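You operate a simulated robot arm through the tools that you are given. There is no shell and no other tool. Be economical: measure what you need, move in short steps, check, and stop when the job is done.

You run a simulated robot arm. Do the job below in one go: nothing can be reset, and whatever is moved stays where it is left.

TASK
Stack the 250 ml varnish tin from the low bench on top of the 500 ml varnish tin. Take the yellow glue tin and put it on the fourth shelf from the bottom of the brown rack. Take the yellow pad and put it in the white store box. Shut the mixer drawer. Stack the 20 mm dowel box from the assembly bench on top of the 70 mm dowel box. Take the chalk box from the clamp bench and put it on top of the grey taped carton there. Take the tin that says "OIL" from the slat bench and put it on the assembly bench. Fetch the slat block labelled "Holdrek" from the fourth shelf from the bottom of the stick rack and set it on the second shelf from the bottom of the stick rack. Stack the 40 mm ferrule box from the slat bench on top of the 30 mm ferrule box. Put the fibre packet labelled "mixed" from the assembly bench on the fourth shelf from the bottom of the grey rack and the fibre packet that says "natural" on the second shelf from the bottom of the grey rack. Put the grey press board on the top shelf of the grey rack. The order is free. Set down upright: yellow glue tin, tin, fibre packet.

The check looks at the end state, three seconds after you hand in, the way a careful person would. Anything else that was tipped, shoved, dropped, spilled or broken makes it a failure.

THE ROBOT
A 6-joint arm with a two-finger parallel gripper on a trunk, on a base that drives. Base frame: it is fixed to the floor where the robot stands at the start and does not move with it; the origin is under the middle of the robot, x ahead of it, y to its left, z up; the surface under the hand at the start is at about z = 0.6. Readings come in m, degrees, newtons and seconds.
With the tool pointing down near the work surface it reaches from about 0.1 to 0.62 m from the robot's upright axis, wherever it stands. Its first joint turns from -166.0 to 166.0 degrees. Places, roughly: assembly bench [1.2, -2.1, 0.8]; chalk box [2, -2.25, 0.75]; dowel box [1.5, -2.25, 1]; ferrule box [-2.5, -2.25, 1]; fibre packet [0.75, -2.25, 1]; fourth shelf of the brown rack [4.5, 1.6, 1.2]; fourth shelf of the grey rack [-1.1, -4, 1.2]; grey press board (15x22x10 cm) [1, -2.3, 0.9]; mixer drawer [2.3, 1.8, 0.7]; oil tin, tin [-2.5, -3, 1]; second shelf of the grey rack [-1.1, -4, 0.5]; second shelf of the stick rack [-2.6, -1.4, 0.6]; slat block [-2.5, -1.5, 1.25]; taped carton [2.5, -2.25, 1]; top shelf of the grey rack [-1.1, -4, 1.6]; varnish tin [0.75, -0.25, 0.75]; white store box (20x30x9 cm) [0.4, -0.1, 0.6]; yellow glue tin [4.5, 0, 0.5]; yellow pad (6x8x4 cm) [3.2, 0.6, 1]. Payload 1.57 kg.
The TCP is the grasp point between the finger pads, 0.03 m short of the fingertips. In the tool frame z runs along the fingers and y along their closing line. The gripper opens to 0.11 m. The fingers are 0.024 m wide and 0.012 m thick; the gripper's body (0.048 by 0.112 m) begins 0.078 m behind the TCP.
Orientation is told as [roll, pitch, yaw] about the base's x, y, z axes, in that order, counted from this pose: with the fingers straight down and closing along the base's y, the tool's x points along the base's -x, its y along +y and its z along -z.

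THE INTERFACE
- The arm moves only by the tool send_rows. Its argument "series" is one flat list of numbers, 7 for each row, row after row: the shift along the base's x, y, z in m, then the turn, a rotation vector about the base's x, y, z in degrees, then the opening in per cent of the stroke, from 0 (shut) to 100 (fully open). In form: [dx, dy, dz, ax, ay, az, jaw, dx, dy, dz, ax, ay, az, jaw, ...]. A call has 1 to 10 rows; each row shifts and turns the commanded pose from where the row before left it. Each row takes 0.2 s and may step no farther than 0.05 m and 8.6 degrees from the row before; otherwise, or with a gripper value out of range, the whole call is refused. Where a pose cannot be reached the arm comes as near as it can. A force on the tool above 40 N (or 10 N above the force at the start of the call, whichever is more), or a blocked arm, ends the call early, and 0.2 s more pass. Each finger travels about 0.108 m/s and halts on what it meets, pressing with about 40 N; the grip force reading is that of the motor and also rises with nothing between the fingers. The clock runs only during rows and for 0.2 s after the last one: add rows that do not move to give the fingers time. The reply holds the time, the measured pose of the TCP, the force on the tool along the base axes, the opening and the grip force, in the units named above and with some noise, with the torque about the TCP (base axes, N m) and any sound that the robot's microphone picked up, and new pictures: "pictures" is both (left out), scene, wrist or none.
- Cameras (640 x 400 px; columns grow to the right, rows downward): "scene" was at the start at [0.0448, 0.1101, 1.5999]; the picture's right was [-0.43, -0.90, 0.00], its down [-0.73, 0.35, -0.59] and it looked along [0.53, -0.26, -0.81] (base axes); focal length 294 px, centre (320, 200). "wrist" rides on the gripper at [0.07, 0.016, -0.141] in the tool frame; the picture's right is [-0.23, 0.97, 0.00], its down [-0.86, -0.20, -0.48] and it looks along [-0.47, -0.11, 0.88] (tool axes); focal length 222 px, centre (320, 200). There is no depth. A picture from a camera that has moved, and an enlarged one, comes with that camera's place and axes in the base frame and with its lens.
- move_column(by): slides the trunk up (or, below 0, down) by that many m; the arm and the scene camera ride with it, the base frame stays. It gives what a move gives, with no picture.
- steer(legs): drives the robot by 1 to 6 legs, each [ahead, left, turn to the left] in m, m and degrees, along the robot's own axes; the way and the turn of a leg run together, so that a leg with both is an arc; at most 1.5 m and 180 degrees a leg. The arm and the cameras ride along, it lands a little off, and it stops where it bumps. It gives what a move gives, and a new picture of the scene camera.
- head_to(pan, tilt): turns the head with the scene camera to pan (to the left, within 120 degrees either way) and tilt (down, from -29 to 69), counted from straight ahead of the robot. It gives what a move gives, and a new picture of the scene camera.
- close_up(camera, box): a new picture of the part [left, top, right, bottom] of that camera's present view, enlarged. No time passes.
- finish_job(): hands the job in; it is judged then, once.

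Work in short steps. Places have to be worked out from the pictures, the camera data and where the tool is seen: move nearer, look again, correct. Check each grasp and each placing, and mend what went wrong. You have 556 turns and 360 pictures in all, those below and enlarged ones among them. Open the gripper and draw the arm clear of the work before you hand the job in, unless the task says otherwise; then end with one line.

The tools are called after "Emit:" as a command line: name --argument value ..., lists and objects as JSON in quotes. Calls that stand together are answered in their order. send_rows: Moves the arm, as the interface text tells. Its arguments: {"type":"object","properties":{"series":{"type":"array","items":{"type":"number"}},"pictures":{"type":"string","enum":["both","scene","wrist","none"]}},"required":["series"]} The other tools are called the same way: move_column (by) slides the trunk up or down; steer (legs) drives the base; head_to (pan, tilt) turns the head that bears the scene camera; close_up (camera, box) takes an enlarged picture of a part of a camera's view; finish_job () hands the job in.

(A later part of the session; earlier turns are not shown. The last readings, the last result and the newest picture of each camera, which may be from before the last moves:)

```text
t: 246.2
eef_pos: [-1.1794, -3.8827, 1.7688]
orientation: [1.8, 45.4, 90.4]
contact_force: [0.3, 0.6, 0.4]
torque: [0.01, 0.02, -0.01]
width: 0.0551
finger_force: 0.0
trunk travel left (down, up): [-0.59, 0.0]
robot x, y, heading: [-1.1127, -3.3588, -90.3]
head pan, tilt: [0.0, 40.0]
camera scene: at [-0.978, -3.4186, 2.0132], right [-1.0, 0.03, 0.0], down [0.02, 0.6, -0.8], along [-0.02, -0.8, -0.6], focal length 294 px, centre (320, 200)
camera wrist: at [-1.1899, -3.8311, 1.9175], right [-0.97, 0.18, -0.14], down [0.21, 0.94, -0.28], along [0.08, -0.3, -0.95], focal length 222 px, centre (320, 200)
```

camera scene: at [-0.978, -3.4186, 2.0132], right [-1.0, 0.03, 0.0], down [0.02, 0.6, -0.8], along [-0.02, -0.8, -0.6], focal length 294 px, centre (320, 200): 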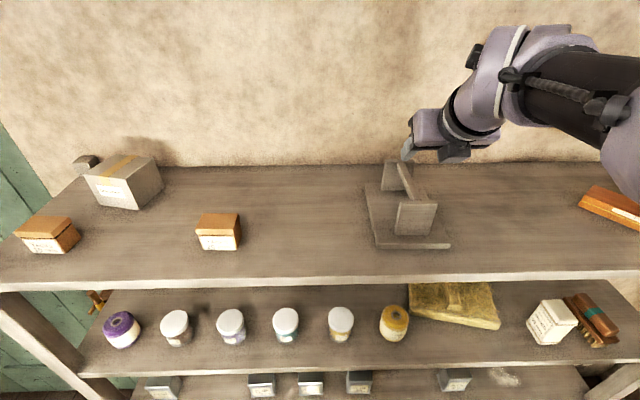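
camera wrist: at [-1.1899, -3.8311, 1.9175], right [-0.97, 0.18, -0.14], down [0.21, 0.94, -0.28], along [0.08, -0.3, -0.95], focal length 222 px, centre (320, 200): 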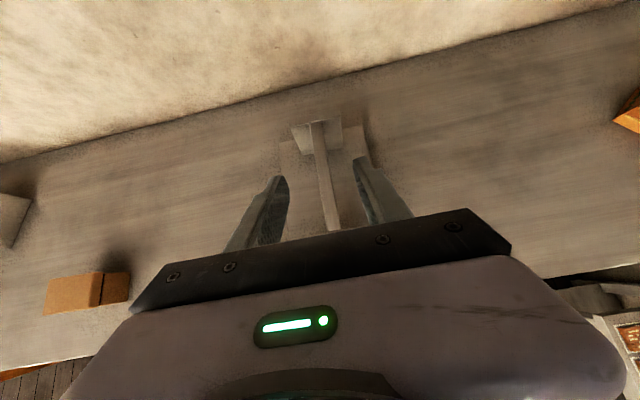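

Press board sits on the top shelf. Next the slat bench: I back away, turn west and lower the column for a look.

Emit:
steer --legs '[[-0.55, 0, 0], [0, 0, -90]]'

Emit:
move_column --by -0.3

Emit:
send_rows --series '[0, 0, -0.04, 0, 0, 0, 100, 0, 0, -0.04, 0, 0, 0, 100, 0, 0, -0.04, 0, 0, 0, 100, 0, 0, -0.04, 0, 0, 0, 100, 0, 0, -0.04, 0, 0, 0, 100]'

```text
t: 253.2
eef_pos: [-1.6374, -2.7353, 1.7676]
orientation: [1.8, 45.3, -0.5]
contact_force: [-0.2, -0.3, 0.0]
torque: [-0.02, 0.01, -0.01]
width: 0.055
finger_force: 0.1
trunk travel left (down, up): [-0.59, 0.0]
robot x, y, heading: [-1.1121, -2.8088, 179.1]
head pan, tilt: [0.0, 40.0]
camera scene: at [-1.1807, -2.9422, 2.0133], right [0.03, 1.0, 0.0], down [0.6, -0.02, -0.8], along [-0.8, 0.03, -0.6], focal length 294 px, centre (320, 200)
```

scene: 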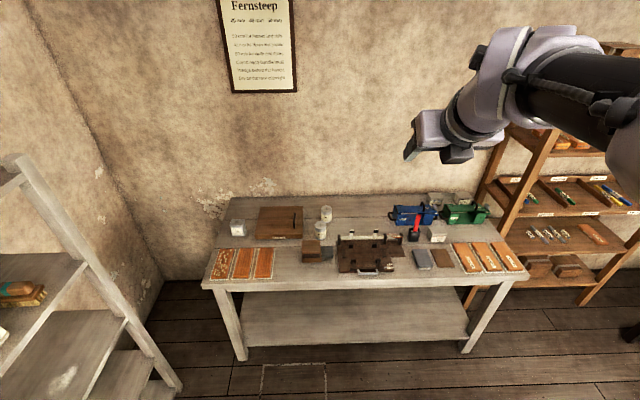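

```text
t: 256.2
eef_pos: [-1.6373, -2.736, 1.4675]
orientation: [1.8, 45.2, -0.4]
contact_force: [1.1, 0.2, -0.3]
torque: [0.01, 0.01, -0.01]
width: 0.0552
finger_force: 0.0
trunk travel left (down, up): [-0.29, 0.3]
robot x, y, heading: [-1.1111, -2.8083, 178.9]
head pan, tilt: [0.0, 40.0]
```

```text
t: 257.4
eef_pos: [-1.6388, -2.735, 1.266]
orientation: [2.1, 45.2, -0.3]
contact_force: [-0.2, 0.0, -0.3]
torque: [0.01, -0.03, 0.02]
width: 0.11
finger_force: 0.1
trunk travel left (down, up): [-0.29, 0.3]
robot x, y, heading: [-1.1053, -2.8057, 179.0]
head pan, tilt: [0.0, 40.0]
camera scene: at [-1.1798, -2.9433, 1.7089], right [0.02, 1.0, 0.0], down [0.64, -0.01, -0.77], along [-0.77, 0.01, -0.64], focal length 294 px, centre (320, 200)
camera wrist: at [-1.5862, -2.7247, 1.4161], right [0.19, 0.97, -0.14], down [0.94, -0.22, -0.27], along [-0.3, -0.08, -0.95], focal length 222 px, centre (320, 200)
```

scene: 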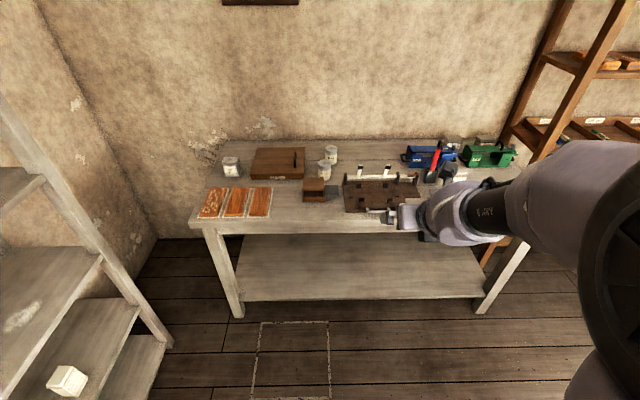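
wrist: 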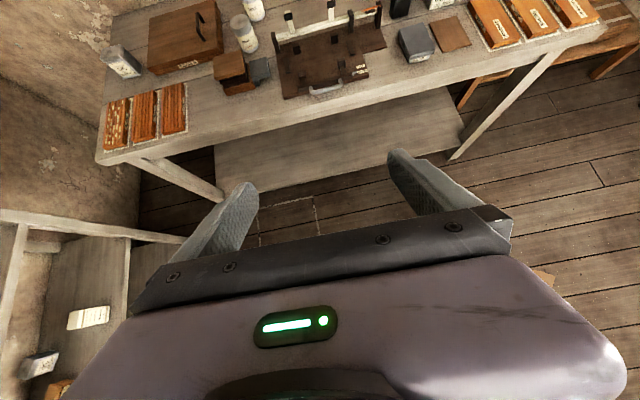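

Emit:
close_up --camera "scene" --box '[180, 130, 350, 236]'

Emit:
close_up --camera "wrist" --box '[380, 0, 600, 130]'

```text
3.76 times, centred on (265, 183) of scene
camera zoom: at [-1.1798, -2.9433, 1.7089], right [0.02, 1.0, 0.0], down [0.64, -0.01, -0.77], along [-0.77, 0.01, -0.64], focal length 1106 px, centre (527, 264)
```

zoom: 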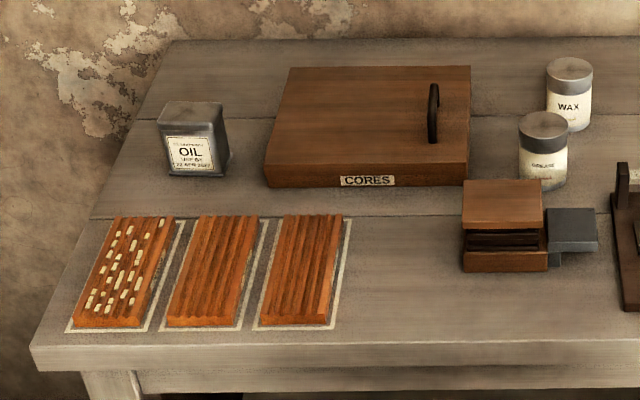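

```text
2.91 times, centred on (490, 65) of wrist
camera zoom: at [-1.5862, -2.7247, 1.4161], right [0.19, 0.97, -0.14], down [0.94, -0.22, -0.27], along [-0.3, -0.08, -0.95], focal length 646 px, centre (-174, 593)
```

zoom: 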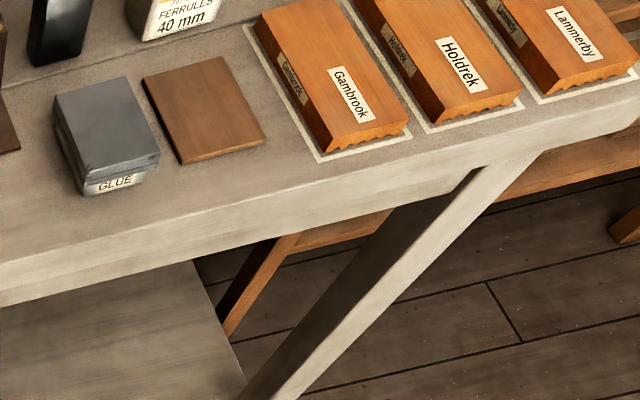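

The OIL tin is at ≈(-2.42,-3.385) on the slat bench (z≈0.85). I move in front of it.

Emit:
steer --legs '[[0, 0.57, 1], [0.63, 0, 0]]'

Emit:
send_rows --series '[0, -0.035, -0.045, 0, 0, 0, 100, 0, -0.035, -0.045, 0, 0, 0, 100, 0, 0, -0.045, 0, 0, 0, 100, 0, 0, -0.02, 0, 0, 0, 100]'

```text
t: 263.8
eef_pos: [-2.2649, -3.3139, 1.2666]
orientation: [1.8, 45.2, 0.0]
contact_force: [0.0, -0.2, -0.1]
torque: [0.01, 0.0, 0.01]
width: 0.1099
finger_force: 0.0
trunk travel left (down, up): [-0.29, 0.3]
robot x, y, heading: [-1.7381, -3.3803, 179.3]
head pan, tilt: [0.0, 40.0]
camera scene: at [-1.804, -3.5181, 1.7089], right [0.01, 1.0, 0.0], down [0.64, -0.01, -0.77], along [-0.77, 0.01, -0.64], focal length 294 px, centre (320, 200)
```

scene: 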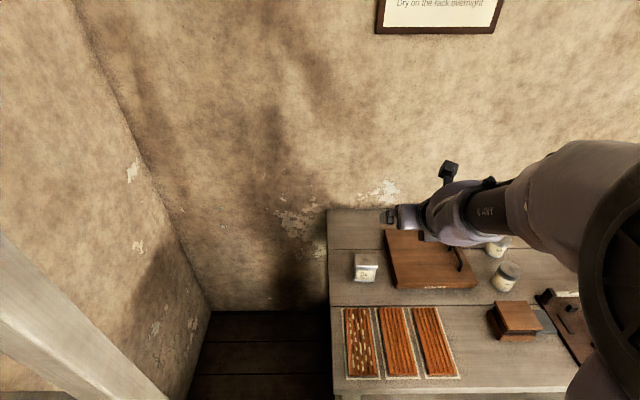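

```text
refused: row 1 steps farther than a row can; nothing moved
```

Emit:
send_rows --series '[0, -0.015, -0.045, 0, 0, 0, 100, 0, -0.015, -0.045, 0, 0, 0, 100, 0, -0.012, -0.045, 0, 0, 0, 100, 0, 0, -0.02, 0, 0, 0, 100]'

```text
t: 264.8
eef_pos: [-2.2661, -3.3359, 1.1254]
orientation: [1.4, 45.4, -0.1]
contact_force: [-0.1, 1.0, 0.0]
torque: [-0.02, -0.03, 0.03]
width: 0.1101
finger_force: 0.1
out of reach, approached as far as the arm can: row 1, 3, 4
trunk travel left (down, up): [-0.29, 0.3]
robot x, y, heading: [-1.7382, -3.3802, 179.4]
head pan, tilt: [0.0, 40.0]
camera scene: at [-1.8034, -3.5181, 1.709], right [0.01, 1.0, 0.0], down [0.64, -0.01, -0.77], along [-0.77, 0.01, -0.64], focal length 294 px, centre (320, 200)
camera wrist: at [-2.2119, -3.323, 1.2739], right [0.17, 0.97, -0.15], down [0.94, -0.21, -0.28], along [-0.3, -0.09, -0.95], focal length 222 px, centre (320, 200)
```

scene: 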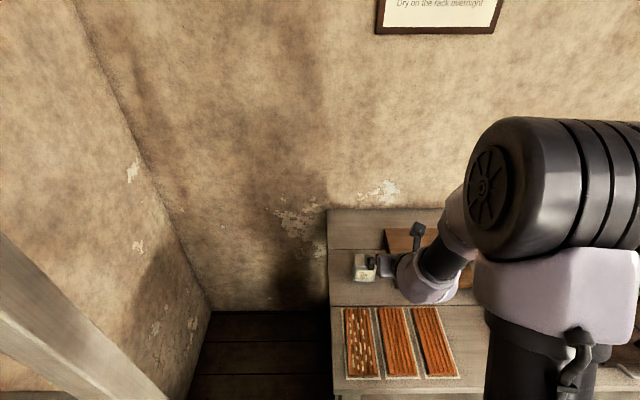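
wrist: 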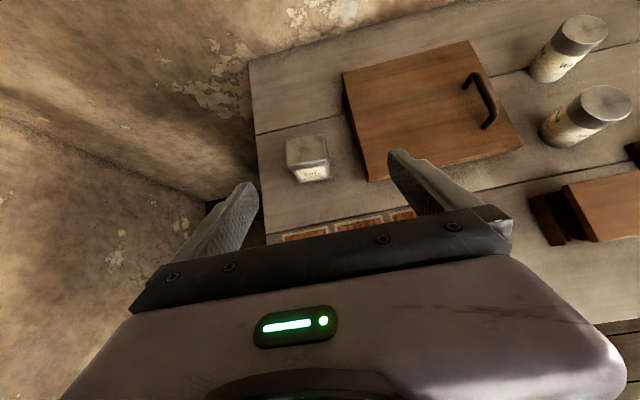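

Tin centre ≈ (-2.416,-3.362). I approach above it, then descend straddling it.

Emit:
send_rows --series '[-0.0375, -0.0065, -0.018, 0, 0, 0, 90, -0.0375, -0.0065, -0.018, 0, 0, 0, 90, -0.0375, -0.0065, -0.018, 0, 0, 0, 90, -0.0375, -0.0065, -0.018, 0, 0, 0, 90, 0, 0, -0.04, 0, 0, 0, 90, 0, 0, -0.04, 0, 0, 0, 90]'

```text
t: 266.2
eef_pos: [-2.4142, -3.3193, 0.9754]
orientation: [1.2, 45.3, 0.0]
contact_force: [-0.3, 0.0, -0.4]
torque: [-0.01, -0.01, -0.01]
width: 0.0992
finger_force: 0.0
out of reach, approached as far as the arm can: row 1, 2, 3, 4, 5
trunk travel left (down, up): [-0.29, 0.3]
robot x, y, heading: [-1.7357, -3.3799, 179.8]
head pan, tilt: [0.0, 40.0]
camera scene: at [-1.8041, -3.5182, 1.7089], right [0.01, 1.0, 0.0], down [0.64, -0.01, -0.77], along [-0.77, 0.01, -0.64], focal length 294 px, centre (320, 200)
camera wrist: at [-2.3611, -3.3065, 1.1239], right [0.17, 0.97, -0.15], down [0.94, -0.21, -0.27], along [-0.3, -0.09, -0.95], focal length 222 px, centre (320, 200)
```

scene: 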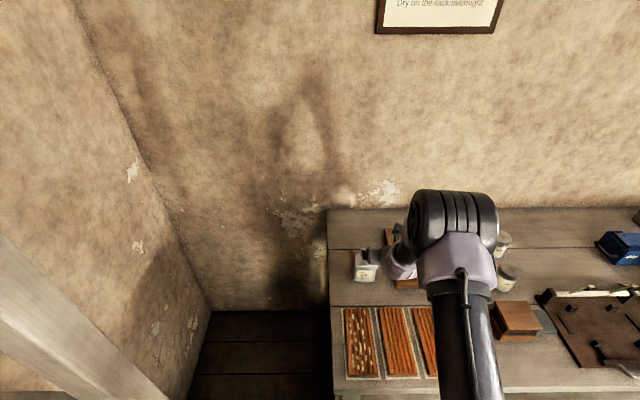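
wrist: 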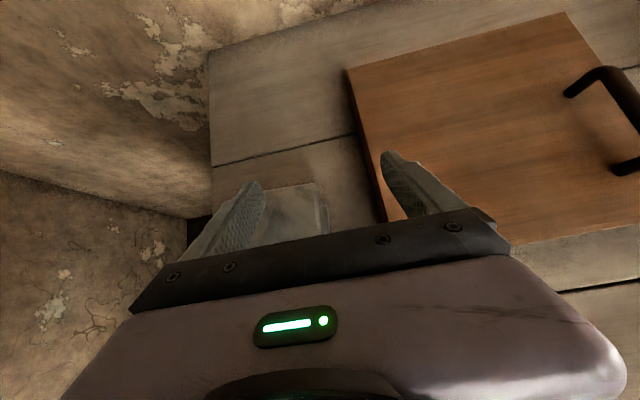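

The arm won't shift left here, so I raise and strafe the base left 4.5 cm instead.

Emit:
send_rows --series '[0, 0, 0.04, 0, 0, 0, 90, 0, 0, 0.04, 0, 0, 0, 90]' --pictures "none"

Emit:
steer --legs '[[0, 0.045, 0]]'

Emit:
close_up --camera "wrist" --box '[0, 0, 640, 400]'

```text
t: 266.8
eef_pos: [-2.4105, -3.3219, 1.0571]
orientation: [1.4, 45.3, -0.1]
contact_force: [0.9, -0.2, 0.4]
torque: [0.01, -0.01, -0.05]
width: 0.0988
finger_force: 0.1
trunk travel left (down, up): [-0.29, 0.3]
robot x, y, heading: [-1.7334, -3.3787, 179.4]
head pan, tilt: [0.0, 40.0]
```

```text
t: 267.7
eef_pos: [-2.4125, -3.3682, 1.0569]
orientation: [1.6, 45.3, 0.1]
contact_force: [-0.3, -0.6, 1.2]
torque: [0.02, -0.01, -0.03]
width: 0.0991
finger_force: 0.1
trunk travel left (down, up): [-0.29, 0.3]
robot x, y, heading: [-1.7343, -3.4259, 179.4]
head pan, tilt: [0.0, 40.0]
camera scene: at [-1.8037, -3.5648, 1.7088], right [0.01, 1.0, 0.0], down [0.64, 0.0, -0.77], along [-0.77, 0.01, -0.64], focal length 294 px, centre (320, 200)
```

scene: 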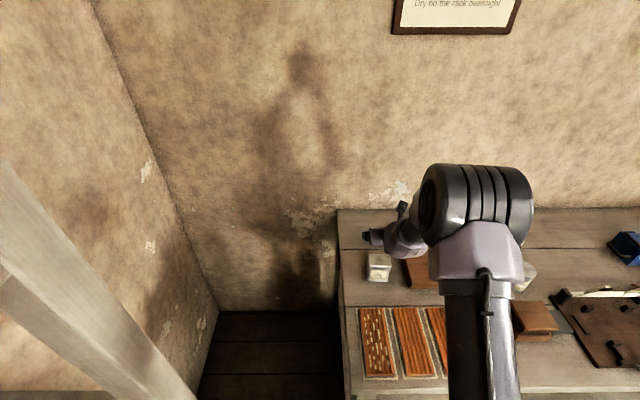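

```text
1.00 times, centred on (320, 200) of wrist (not enlarged: the box is as wide or as high as the picture)
camera zoom: at [-2.3597, -3.356, 1.2059], right [0.18, 0.97, -0.14], down [0.94, -0.21, -0.28], along [-0.3, -0.09, -0.95], focal length 222 px, centre (320, 200)
```

zoom: 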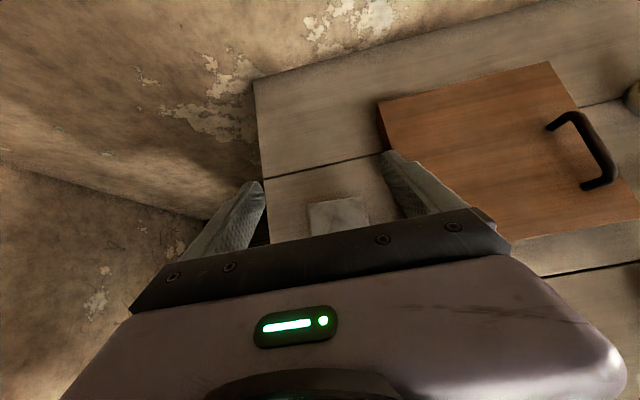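

Aligned within 1 cm. I descend and grip.

Emit:
send_rows --series '[0, 0.004, -0.04, 0, 0, 0, 90, 0, 0.004, -0.04, 0, 0, 0, 90, 0, 0, -0.04, 0, 0, 0, 90, 0, 0, -0.038, 0, 0, 0, 90, 0, 0, 0, 0, 0, 0, 60, 0, 0, 0, 0, 0, 0, 40, 0, 0, 0, 0, 0, 0, 30, 0, 0, 0, 0, 0, 0, 30]'

```text
t: 269.5
eef_pos: [-2.4117, -3.3566, 0.8986]
orientation: [1.3, 45.3, 0.1]
contact_force: [-0.9, 0.2, -1.6]
torque: [-0.09, 0.12, -0.06]
width: 0.0749
finger_force: 39.6
trunk travel left (down, up): [-0.29, 0.3]
robot x, y, heading: [-1.7401, -3.4245, 179.6]
head pan, tilt: [0.0, 40.0]
camera scene: at [-1.8039, -3.5626, 1.709], right [0.01, 1.0, 0.0], down [0.64, -0.01, -0.77], along [-0.77, 0.01, -0.64], focal length 294 px, centre (320, 200)
camera wrist: at [-2.3593, -3.3442, 1.0472], right [0.18, 0.97, -0.14], down [0.94, -0.21, -0.27], along [-0.3, -0.09, -0.95], focal length 222 px, centre (320, 200)
```

scene: 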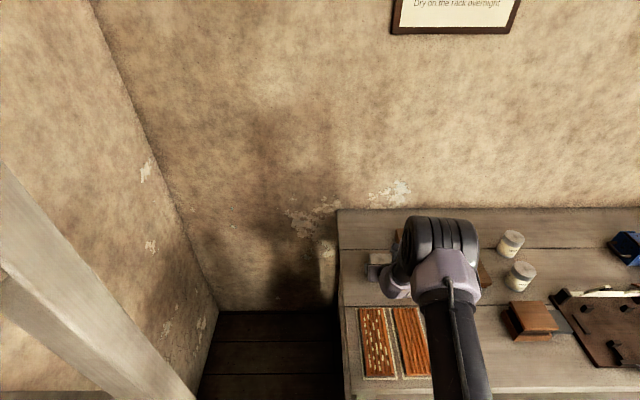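
wrist: 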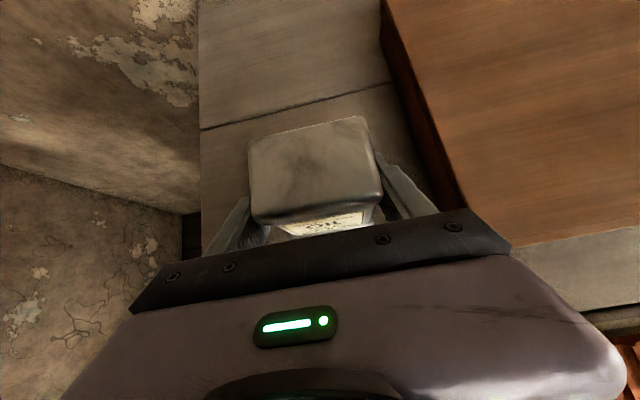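

Gripped (0.075 m). I lift and carry the tin to the assembly bench's rear edge.

Emit:
move_column --by 0.22

Emit:
steer --legs '[[-0.65, 0, 0], [0, -0.22, 0], [0, 0, -89.6], [0, -0.93, 0], [0, -0.93, 0]]'

```text
t: 271.9
eef_pos: [-2.412, -3.3558, 1.1184]
orientation: [1.3, 45.2, 0.1]
contact_force: [0.4, 0.8, -3.7]
torque: [-0.01, -0.04, 0.03]
width: 0.0748
finger_force: 39.7
trunk travel left (down, up): [-0.51, 0.08]
robot x, y, heading: [-1.7338, -3.4251, 179.5]
head pan, tilt: [0.0, 40.0]
```

```text
t: 289.5
eef_pos: [0.8346, -2.5333, 1.1175]
orientation: [1.4, 45.3, -88.4]
contact_force: [0.6, 0.8, -3.4]
torque: [0.0, 0.04, -0.02]
width: 0.0747
finger_force: 40.2
trunk travel left (down, up): [-0.51, 0.08]
robot x, y, heading: [0.7818, -3.2111, 90.7]
head pan, tilt: [0.0, 40.0]
camera scene: at [0.6387, -3.1458, 1.929], right [1.0, 0.01, 0.0], down [0.01, -0.64, -0.77], along [-0.01, 0.77, -0.64], focal length 294 px, centre (320, 200)
```

scene: 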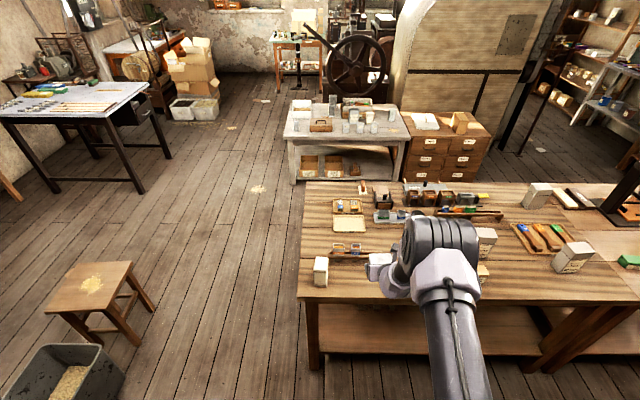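

I move ahead 0.12 and lower.

Emit:
steer --legs '[[0.12, -0.05, 0]]'

Emit:
move_column --by -0.17

Emit:
send_rows --series '[0, 0, -0.006, 0, 0, 0, 30, 0, 0, -0.005, 0, 0, 0, 30, 0, 0, -0.005, 0, 0, 0, 30, 0, 0, -0.004, 0, 0, 0, 30]' --pictures "wrist"

```text
t: 290.8
eef_pos: [0.8818, -2.4126, 1.1174]
orientation: [1.4, 45.2, -88.6]
contact_force: [-0.5, 0.6, -3.5]
torque: [-0.02, 0.0, 0.02]
width: 0.0751
finger_force: 40.2
trunk travel left (down, up): [-0.51, 0.08]
robot x, y, heading: [0.8286, -3.0908, 90.8]
head pan, tilt: [0.0, 40.0]
camera scene: at [0.686, -3.0234, 1.929], right [1.0, 0.01, 0.0], down [0.01, -0.64, -0.77], along [-0.01, 0.77, -0.64], focal length 294 px, centre (320, 200)
```

scene: 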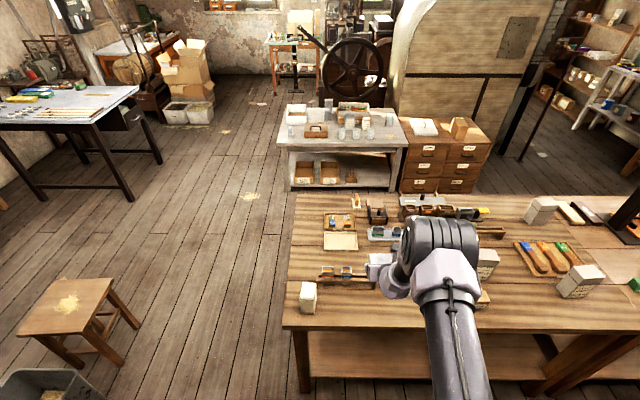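

```text
t: 292.8
eef_pos: [0.8817, -2.413, 0.9485]
orientation: [1.4, 45.3, -88.6]
contact_force: [0.2, 0.2, -3.3]
torque: [-0.07, 0.03, 0.0]
width: 0.0748
finger_force: 40.0
trunk travel left (down, up): [-0.34, 0.25]
robot x, y, heading: [0.8294, -3.0893, 90.8]
head pan, tilt: [0.0, 40.0]
```

```text
t: 293.8
eef_pos: [0.8807, -2.4123, 0.9269]
orientation: [1.4, 45.3, -88.6]
contact_force: [0.1, 0.5, -3.8]
torque: [-0.02, -0.01, 0.01]
width: 0.0747
finger_force: 39.9
trunk travel left (down, up): [-0.34, 0.25]
robot x, y, heading: [0.8292, -3.0904, 90.8]
head pan, tilt: [0.0, 40.0]
camera wrist: at [0.8962, -2.4644, 1.0767], right [0.98, -0.15, -0.14], down [-0.19, -0.94, -0.27], along [-0.09, 0.3, -0.95], focal length 222 px, centre (320, 200)
```

wrist: 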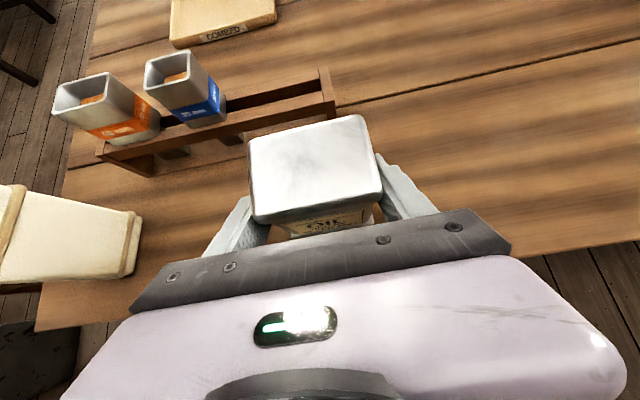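

Emit:
send_rows --series '[0, 0, -0.004, 0, 0, 0, 30, 0, 0, -0.003, 0, 0, 0, 30, 0, 0, -0.003, 0, 0, 0, 30, 0, 0, -0.003, 0, 0, 0, 30]' --pictures "none"

```text
t: 294.8
eef_pos: [0.8809, -2.411, 0.9148]
orientation: [1.3, 45.3, -88.6]
contact_force: [0.0, -0.1, -3.1]
torque: [-0.04, 0.01, 0.01]
width: 0.0748
finger_force: 40.5
trunk travel left (down, up): [-0.34, 0.25]
robot x, y, heading: [0.8288, -3.0886, 91.1]
head pan, tilt: [0.0, 40.0]
```

Emit:
send_rows --series '[0, 0, -0.003, 0, 0, 0, 30, 0, 0, -0.003, 0, 0, 0, 30, 0, 0, -0.003, 0, 0, 0, 30, 0, 0, -0.003, 0, 0, 0, 30, 0, 0, -0.003, 0, 0, 0, 30]' --pictures "none"

```text
t: 295.9
eef_pos: [0.8817, -2.4124, 0.9002]
orientation: [1.4, 45.3, -88.6]
contact_force: [-0.1, 0.0, -3.1]
torque: [-0.03, 0.01, -0.01]
width: 0.0747
finger_force: 40.2
trunk travel left (down, up): [-0.34, 0.25]
robot x, y, heading: [0.8267, -3.0914, 90.7]
head pan, tilt: [0.0, 40.0]
```

Emit:
send_rows --series '[0, 0, -0.003, 0, 0, 0, 30, 0, 0, -0.003, 0, 0, 0, 30, 0, 0, -0.003, 0, 0, 0, 30]' --pictures "wrist"

```text
t: 296.8
eef_pos: [0.8819, -2.4132, 0.8951]
orientation: [1.4, 45.7, -88.7]
contact_force: [-1.4, 2.7, 31.1]
torque: [-0.02, 1.37, -0.07]
width: 0.0751
finger_force: 40.1
trunk travel left (down, up): [-0.34, 0.25]
robot x, y, heading: [0.8302, -3.0889, 90.8]
head pan, tilt: [0.0, 40.0]
camera wrist: at [0.8962, -2.4662, 1.0438], right [0.98, -0.15, -0.15], down [-0.19, -0.94, -0.28], along [-0.09, 0.3, -0.95], focal length 222 px, centre (320, 200)
```

wrist: 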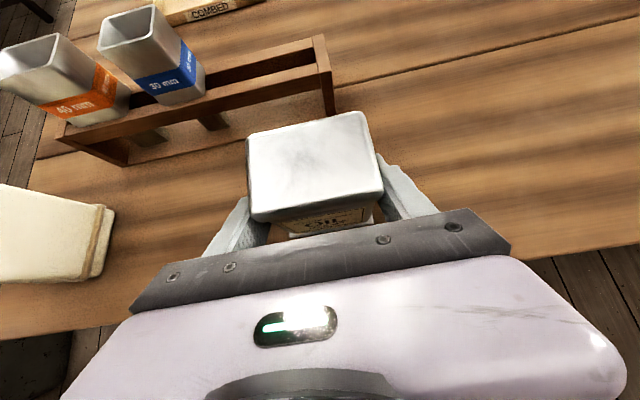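

Contact. Release and withdraw back-up.

Emit:
send_rows --series '[0, 0, 0.003, 0, 0, 0, 30, 0, 0, 0, 0, 0, 0, 60, 0, 0, 0, 0, 0, 0, 85, 0, 0, 0, 0, 0, 0, 90, 0, -0.01, 0.03, 0, 0, 0, 90, 0, -0.02, 0.04, 0, 0, 0, 90, 0, -0.03, 0.04, 0, 0, 0, 90, 0, -0.03, 0.04, 0, 0, 0, 90]'

```text
t: 298.6
eef_pos: [0.8823, -2.5043, 1.0459]
orientation: [1.4, 45.3, -88.6]
contact_force: [1.1, -0.6, 0.7]
torque: [0.0, -0.01, -0.01]
width: 0.099
finger_force: 0.0
trunk travel left (down, up): [-0.34, 0.25]
robot x, y, heading: [0.8289, -3.0893, 91.1]
head pan, tilt: [0.0, 40.0]
camera scene: at [0.6857, -3.0259, 1.7591], right [1.0, 0.01, 0.0], down [0.01, -0.64, -0.77], along [-0.01, 0.77, -0.64], focal length 294 px, centre (320, 200)
camera wrist: at [0.8964, -2.5566, 1.1951], right [0.98, -0.15, -0.14], down [-0.19, -0.94, -0.28], along [-0.09, 0.3, -0.95], focal length 222 px, centre (320, 200)
```

scene: 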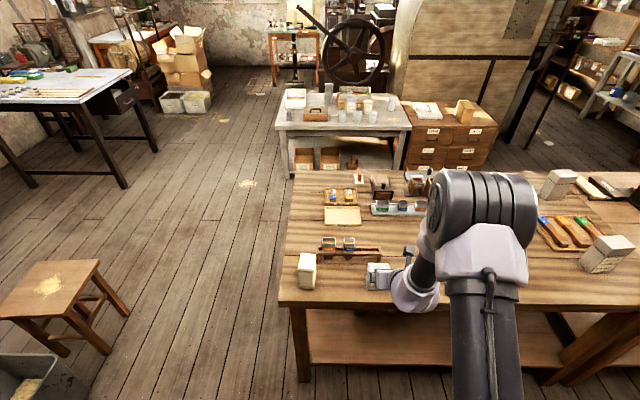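
wrist: 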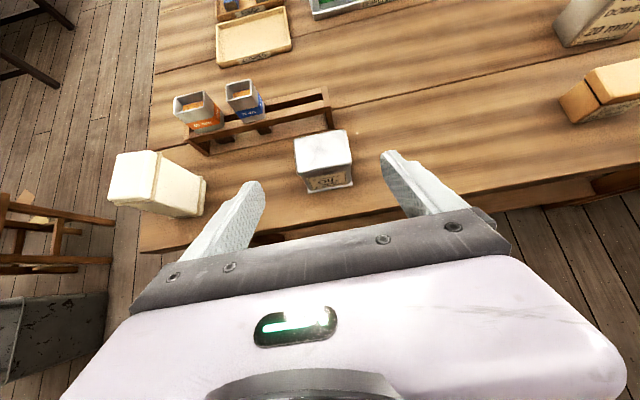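

OIL tin stands on the assembly bench. Next the 20 mm dowel box: I strafe right to it.

Emit:
steer --legs '[[0, -0.46, -1]]'

Emit:
close_up --camera "wrist" --box '[0, 0, 640, 400]'

```text
t: 301.3
eef_pos: [1.3565, -2.5008, 1.0443]
orientation: [1.4, 45.3, -89.4]
contact_force: [-0.4, 0.1, 0.0]
torque: [0.01, 0.03, -0.01]
width: 0.0992
finger_force: 0.1
trunk travel left (down, up): [-0.34, 0.25]
robot x, y, heading: [1.2924, -3.0858, 89.9]
head pan, tilt: [0.0, 40.0]
camera scene: at [1.1528, -3.0195, 1.759], right [1.0, 0.0, 0.0], down [0.0, -0.64, -0.77], along [0.0, 0.77, -0.64], focal length 294 px, centre (320, 200)
```

scene: 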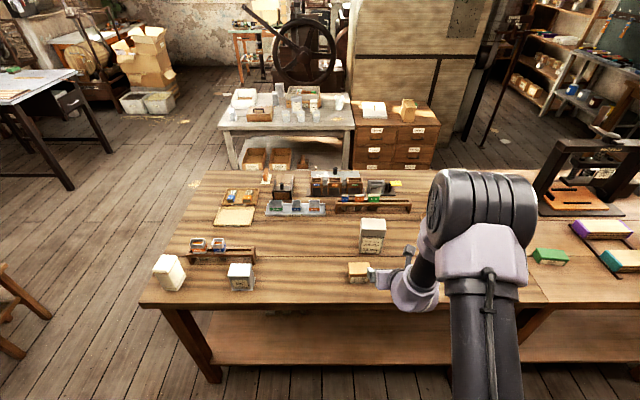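

```text
1.00 times, centred on (320, 200) of wrist (not enlarged: the box is as wide or as high as the picture)
camera zoom: at [1.3704, -2.5535, 1.1941], right [0.98, -0.17, -0.14], down [-0.2, -0.94, -0.27], along [-0.09, 0.3, -0.95], focal length 222 px, centre (320, 200)
```

zoom: 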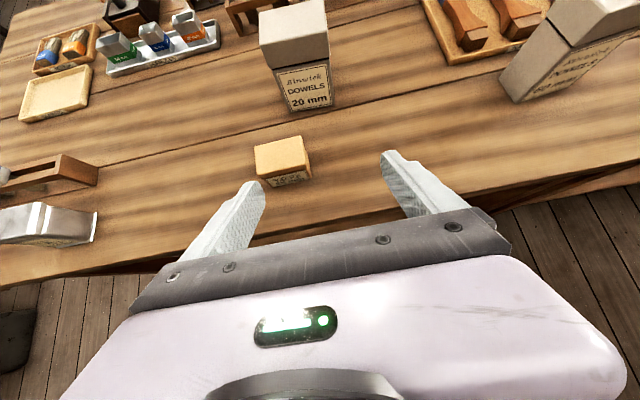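

Box face centre ≈ (1.353,-2.272), aligned with the hand, 8 cm wide, top ≈1.0. I raise slightly and drive 0.2 ahead.

Emit:
send_rows --series '[0, 0, 0.04, 0, 0, 0, 100]' --pictures "none"

Emit:
steer --legs '[[0.2, 0, 0]]'

Emit:
close_up --camera "wrist" --box '[0, 0, 640, 400]'

```text
t: 301.7
eef_pos: [1.3552, -2.5012, 1.0824]
orientation: [1.4, 45.4, -89.5]
contact_force: [-0.2, -0.2, 1.2]
torque: [0.01, 0.01, 0.01]
width: 0.1097
finger_force: 0.1
trunk travel left (down, up): [-0.34, 0.25]
robot x, y, heading: [1.2941, -3.0854, 90.0]
head pan, tilt: [0.0, 40.0]
```

```text
t: 303.3
eef_pos: [1.3542, -2.2997, 1.0826]
orientation: [1.4, 45.2, -89.3]
contact_force: [0.0, 0.9, -0.2]
torque: [-0.02, -0.02, -0.02]
width: 0.1101
finger_force: 0.2
trunk travel left (down, up): [-0.34, 0.25]
robot x, y, heading: [1.2901, -2.8868, 89.9]
head pan, tilt: [0.0, 40.0]
camera scene: at [1.152, -2.8184, 1.7589], right [1.0, 0.0, 0.0], down [0.0, -0.64, -0.77], along [0.0, 0.77, -0.64], focal length 294 px, centre (320, 200)
```

scene: 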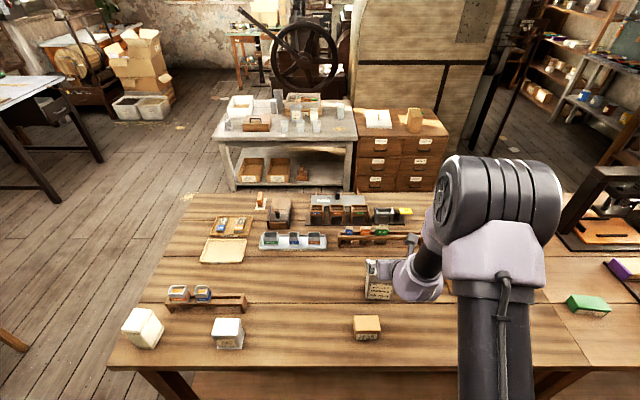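

```text
1.00 times, centred on (320, 200) of wrist (not enlarged: the box is as wide or as high as the picture)
camera zoom: at [1.3671, -2.3513, 1.2318], right [0.98, -0.17, -0.14], down [-0.2, -0.94, -0.27], along [-0.09, 0.3, -0.95], focal length 222 px, centre (320, 200)
```

zoom: 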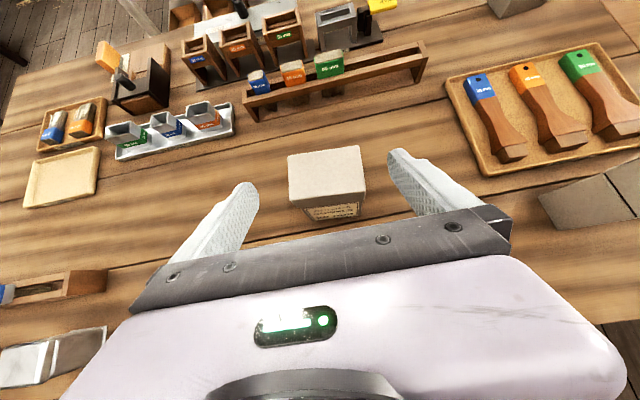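

Box centred between the fingers. Forward, then down, then grip.

Emit:
send_rows --series '[0.001, 0.025, 0, 0, 0, 0, 100, 0.001, 0.025, 0, 0, 0, 0, 100, 0, 0, -0.04, 0, 0, 0, 100, 0, 0, -0.045, 0, 0, 0, 100, 0, 0, -0.04, 0, 0, 0, 100, 0, 0, 0, 0, 0, 0, 75, 0, 0, 0, 0, 0, 0, 50, 0, 0, 0, 0, 0, 0, 50]'

```text
t: 305.1
eef_pos: [1.3555, -2.248, 0.9601]
orientation: [1.4, 45.3, -89.3]
contact_force: [0.9, 0.8, -0.5]
torque: [0.17, 0.06, -0.02]
width: 0.0902
finger_force: 39.5
trunk travel left (down, up): [-0.34, 0.25]
robot x, y, heading: [1.2944, -2.8841, 89.9]
head pan, tilt: [0.0, 40.0]
camera scene: at [1.1521, -2.8194, 1.759], right [1.0, 0.0, 0.0], down [0.0, -0.64, -0.77], along [0.0, 0.77, -0.64], focal length 294 px, centre (320, 200)
camera wrist: at [1.3693, -2.3005, 1.1086], right [0.98, -0.17, -0.14], down [-0.2, -0.94, -0.27], along [-0.09, 0.3, -0.95], focal length 222 px, centre (320, 200)
```

scene: 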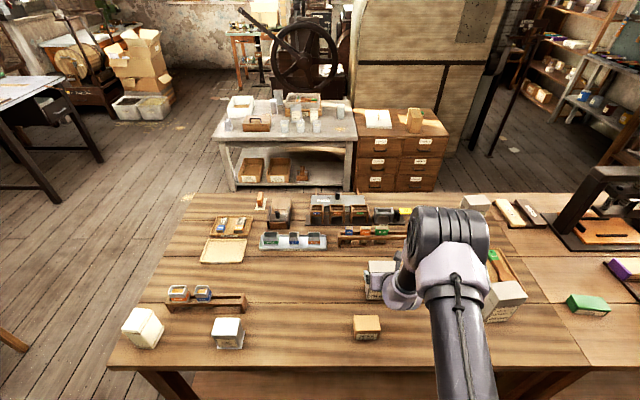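
wrist: 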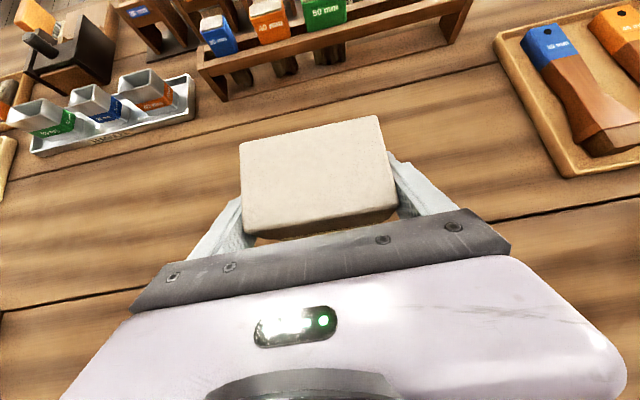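

Gripped (0.09 m). I lift and drive around the west end to the bench's front.

Emit:
move_column --by 0.22

Emit:
steer --legs '[[-0.25, 0, 0], [0, 0, 90], [1.2, 0, 0], [0, 0, -90], [1.0, 0, 0], [0.97, 0, 0]]'

Emit:
close_up --camera "wrist" --box '[0, 0, 640, 400]'

```text
t: 307.5
eef_pos: [1.3557, -2.2488, 1.1805]
orientation: [1.4, 45.3, -89.3]
contact_force: [0.5, -0.4, -3.4]
torque: [-0.03, 0.02, 0.01]
width: 0.09
finger_force: 40.1
trunk travel left (down, up): [-0.56, 0.03]
robot x, y, heading: [1.2953, -2.8877, 89.9]
head pan, tilt: [0.0, 40.0]
```

```text
t: 332.1
eef_pos: [0.0839, -0.5488, 1.1792]
orientation: [1.5, 45.4, -87.4]
contact_force: [-0.3, -0.2, -3.1]
torque: [0.0, 0.0, 0.0]
width: 0.0901
finger_force: 39.8
trunk travel left (down, up): [-0.56, 0.03]
robot x, y, heading: [0.0431, -1.1891, 92.1]
head pan, tilt: [0.0, 40.0]
camera scene: at [-0.099, -1.1251, 1.979], right [1.0, 0.04, 0.0], down [0.02, -0.64, -0.77], along [-0.03, 0.77, -0.64], focal length 294 px, centre (320, 200)
```

scene: 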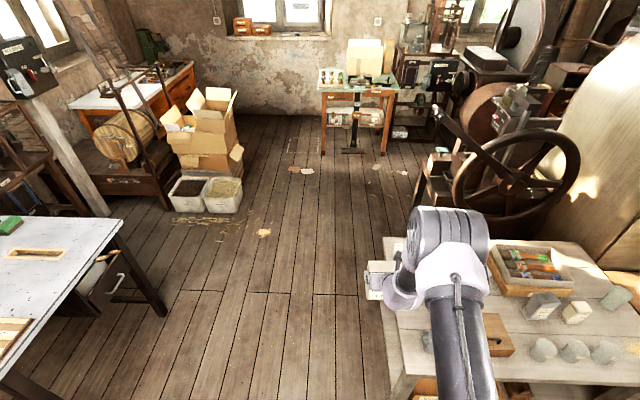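

```text
1.00 times, centred on (320, 200) of wrist (not enlarged: the box is as wide or as high as the picture)
camera zoom: at [0.0997, -0.5991, 1.3286], right [0.98, -0.13, -0.14], down [-0.17, -0.95, -0.27], along [-0.1, 0.29, -0.95], focal length 222 px, centre (320, 200)
```

zoom: 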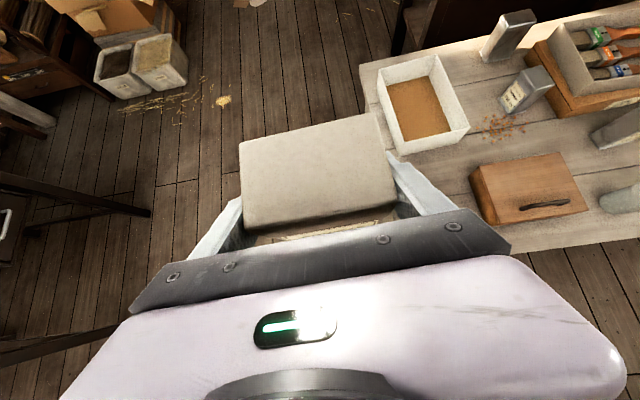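

Emit:
steer --legs '[[0, 0, -92], [0.85, 0, 0], [0.82, 0, 0], [0, 0, -90]]'

Emit:
close_up --camera "wrist" --box '[0, 0, 640, 400]'

```text
t: 348.4
eef_pos: [1.6291, -1.8218, 1.1791]
orientation: [1.5, 45.4, 88.0]
contact_force: [-0.3, 0.2, -4.1]
torque: [0.01, 0.0, -0.01]
width: 0.0899
finger_force: 40.1
trunk travel left (down, up): [-0.56, 0.03]
robot x, y, heading: [1.7185, -1.1877, -92.5]
head pan, tilt: [0.0, 40.0]
camera scene: at [1.8556, -1.256, 1.979], right [-1.0, 0.04, 0.0], down [0.03, 0.64, -0.77], along [-0.03, -0.77, -0.64], focal length 294 px, centre (320, 200)
```

scene: 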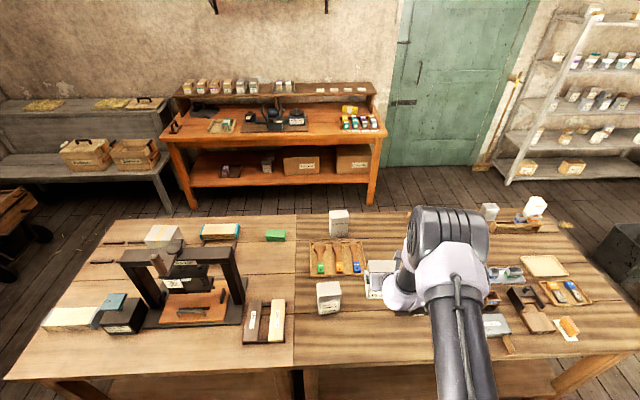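

```text
1.00 times, centred on (320, 200) of wrist (not enlarged: the box is as wide or as high as the picture)
camera zoom: at [1.6191, -1.77, 1.3286], right [-0.97, 0.21, -0.14], down [0.24, 0.93, -0.27], along [0.08, -0.3, -0.95], focal length 222 px, centre (320, 200)
```

zoom: 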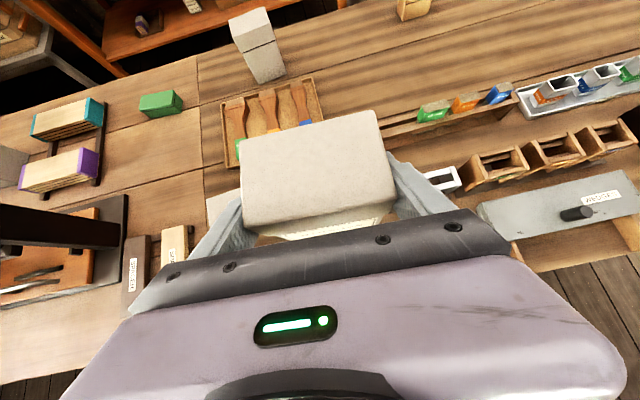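

Emit:
close_up --camera "scene" --box '[280, 240, 440, 340]'

```text
4.00 times, centred on (360, 290) of scene
camera zoom: at [1.8556, -1.256, 1.979], right [-1.0, 0.04, 0.0], down [0.03, 0.64, -0.77], along [-0.03, -0.77, -0.64], focal length 1175 px, centre (160, -160)
```

zoom: 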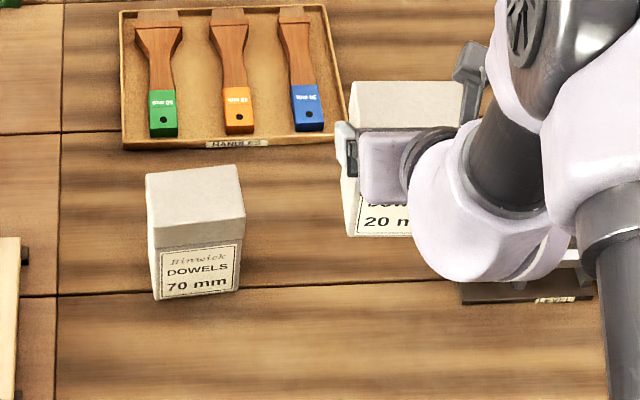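

The 70 mm box: centre ≈ (1.797,-1.905), top ≈1.002, yaw ≈ +4°. I drive so the held box comes over it (bottom at ≈1.077).

Emit:
steer --legs '[[0, 0.116, 0], [0.073, 0, 0], [0, 0, 5]]'

Emit:
close_up --camera "scene" --box '[280, 220, 480, 360]'

```text
t: 350.8
eef_pos: [1.7955, -1.9056, 1.1799]
orientation: [1.4, 45.2, 93.0]
contact_force: [-0.7, -0.6, -3.4]
torque: [0.06, 0.02, 0.0]
width: 0.0896
finger_force: 40.4
trunk travel left (down, up): [-0.56, 0.03]
robot x, y, heading: [1.831, -1.2623, -87.5]
head pan, tilt: [0.0, 40.0]
camera scene: at [1.9727, -1.3231, 1.9789], right [-1.0, -0.04, 0.0], down [-0.03, 0.64, -0.77], along [0.03, -0.77, -0.64], focal length 294 px, centre (320, 200)
```

scene: 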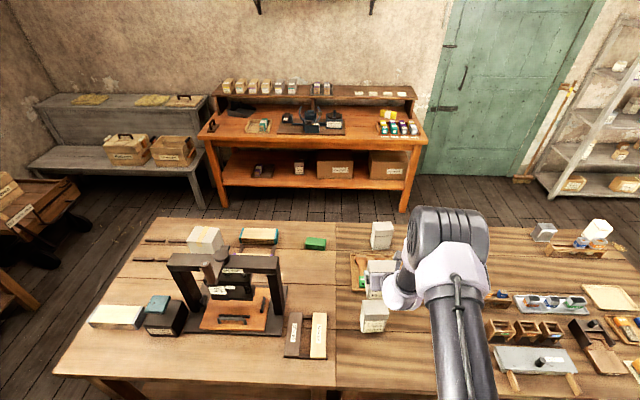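

```text
2.86 times, centred on (380, 290) of scene
camera zoom: at [1.9727, -1.3231, 1.9789], right [-1.0, -0.04, 0.0], down [-0.03, 0.64, -0.77], along [0.03, -0.77, -0.64], focal length 839 px, centre (149, -57)
```

zoom: 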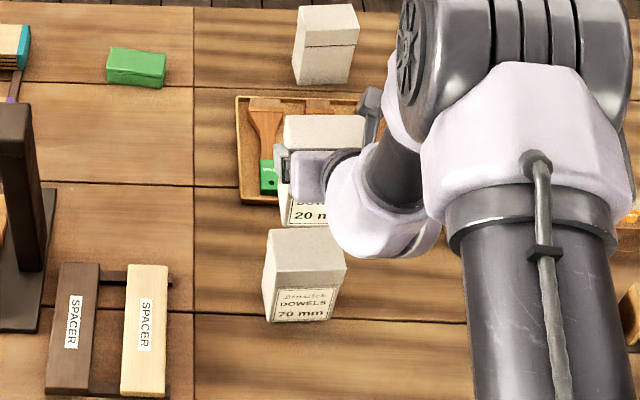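

Aligned within a few mm. I lower onto the box.

Emit:
send_rows --series '[0, 0.002, -0.03, 0, 0, 0, 50, 0, 0.002, -0.025, 0, 0, 0, 50, 0, 0, -0.01, 0, 0, 0, 50, 0, 0, -0.004, 0, 0, 0, 50, 0, 0, -0.003, 0, 0, 0, 50]' --pictures "scene"

Emit:
close_up --camera "scene" --box '[340, 250, 440, 350]'

```text
t: 351.9
eef_pos: [1.7946, -1.9016, 1.1093]
orientation: [1.4, 45.3, 93.0]
contact_force: [-0.3, 0.4, -3.7]
torque: [0.07, 0.01, 0.01]
width: 0.09
finger_force: 40.6
trunk travel left (down, up): [-0.56, 0.03]
robot x, y, heading: [1.8318, -1.263, -87.7]
head pan, tilt: [0.0, 40.0]
camera scene: at [1.9722, -1.3222, 1.979], right [-1.0, -0.04, 0.0], down [-0.03, 0.64, -0.77], along [0.03, -0.77, -0.64], focal length 294 px, centre (320, 200)
```

scene: 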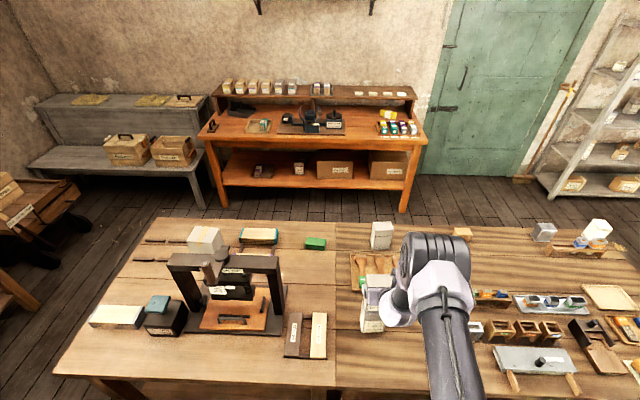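

```text
4.00 times, centred on (390, 300) of scene
camera zoom: at [1.9722, -1.3222, 1.979], right [-1.0, -0.04, 0.0], down [-0.03, 0.64, -0.77], along [0.03, -0.77, -0.64], focal length 1175 px, centre (40, -200)
```

zoom: 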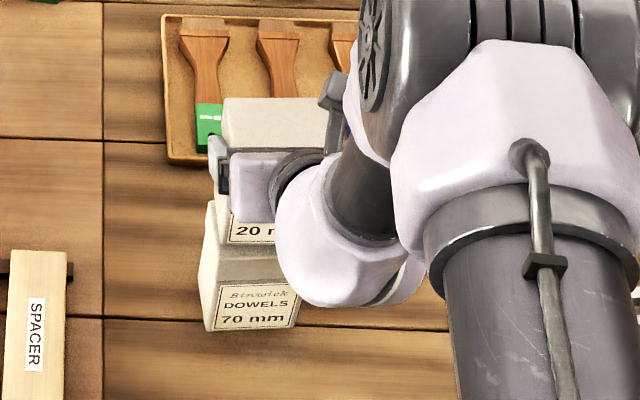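

Emit:
close_up --camera "scene" --box '[355, 285, 425, 340]'

Emit:
close_up --camera "wrist" --box '[0, 0, 640, 400]'

```text
7.27 times, centred on (390, 312) of scene
camera zoom: at [1.9722, -1.3222, 1.979], right [-1.0, -0.04, 0.0], down [-0.03, 0.64, -0.77], along [0.03, -0.77, -0.64], focal length 2136 px, centre (-189, -618)
```

zoom: 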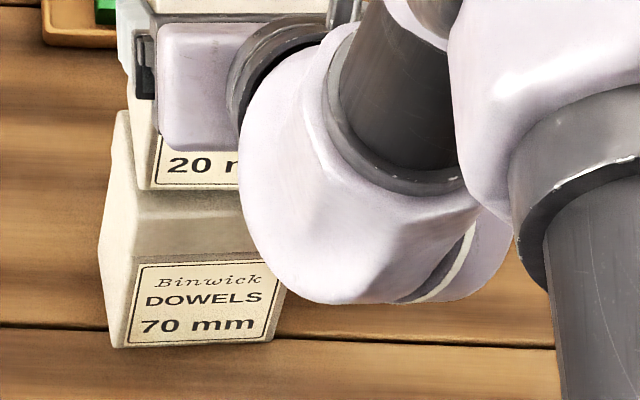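

```text
1.00 times, centred on (320, 200) of wrist (not enlarged: the box is as wide or as high as the picture)
camera zoom: at [1.7796, -1.8507, 1.2574], right [-0.98, 0.13, -0.14], down [0.16, 0.95, -0.27], along [0.1, -0.29, -0.95], focal length 222 px, centre (320, 200)
```

zoom: 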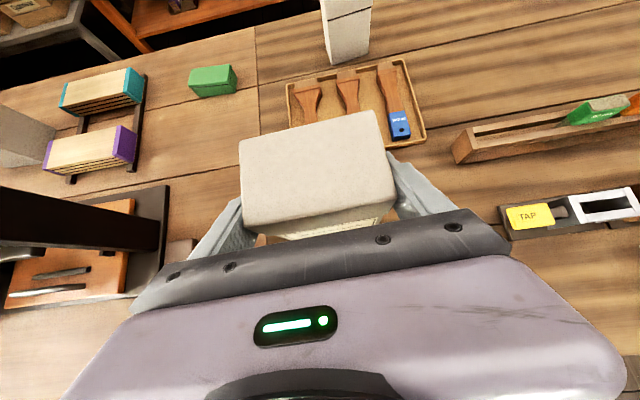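

Offset is only ~5 mm in x; I nudge +4 mm and lower to contact.

Emit:
send_rows --series '[0.004, 0, 0, 0, 0, 0, 50, 0, 0, -0.003, 0, 0, 0, 50, 0, 0, -0.003, 0, 0, 0, 50, 0, 0, -0.003, 0, 0, 0, 50, 0, 0, -0.002, 0, 0, 0, 50]' --pictures "none"

```text
t: 353.1
eef_pos: [1.7982, -1.9016, 1.0996]
orientation: [1.4, 45.6, 93.0]
contact_force: [0.0, 0.4, 20.8]
torque: [0.5, -1.06, 0.05]
width: 0.0899
finger_force: 40.1
trunk travel left (down, up): [-0.56, 0.03]
robot x, y, heading: [1.8324, -1.2676, -87.4]
head pan, tilt: [0.0, 40.0]
```

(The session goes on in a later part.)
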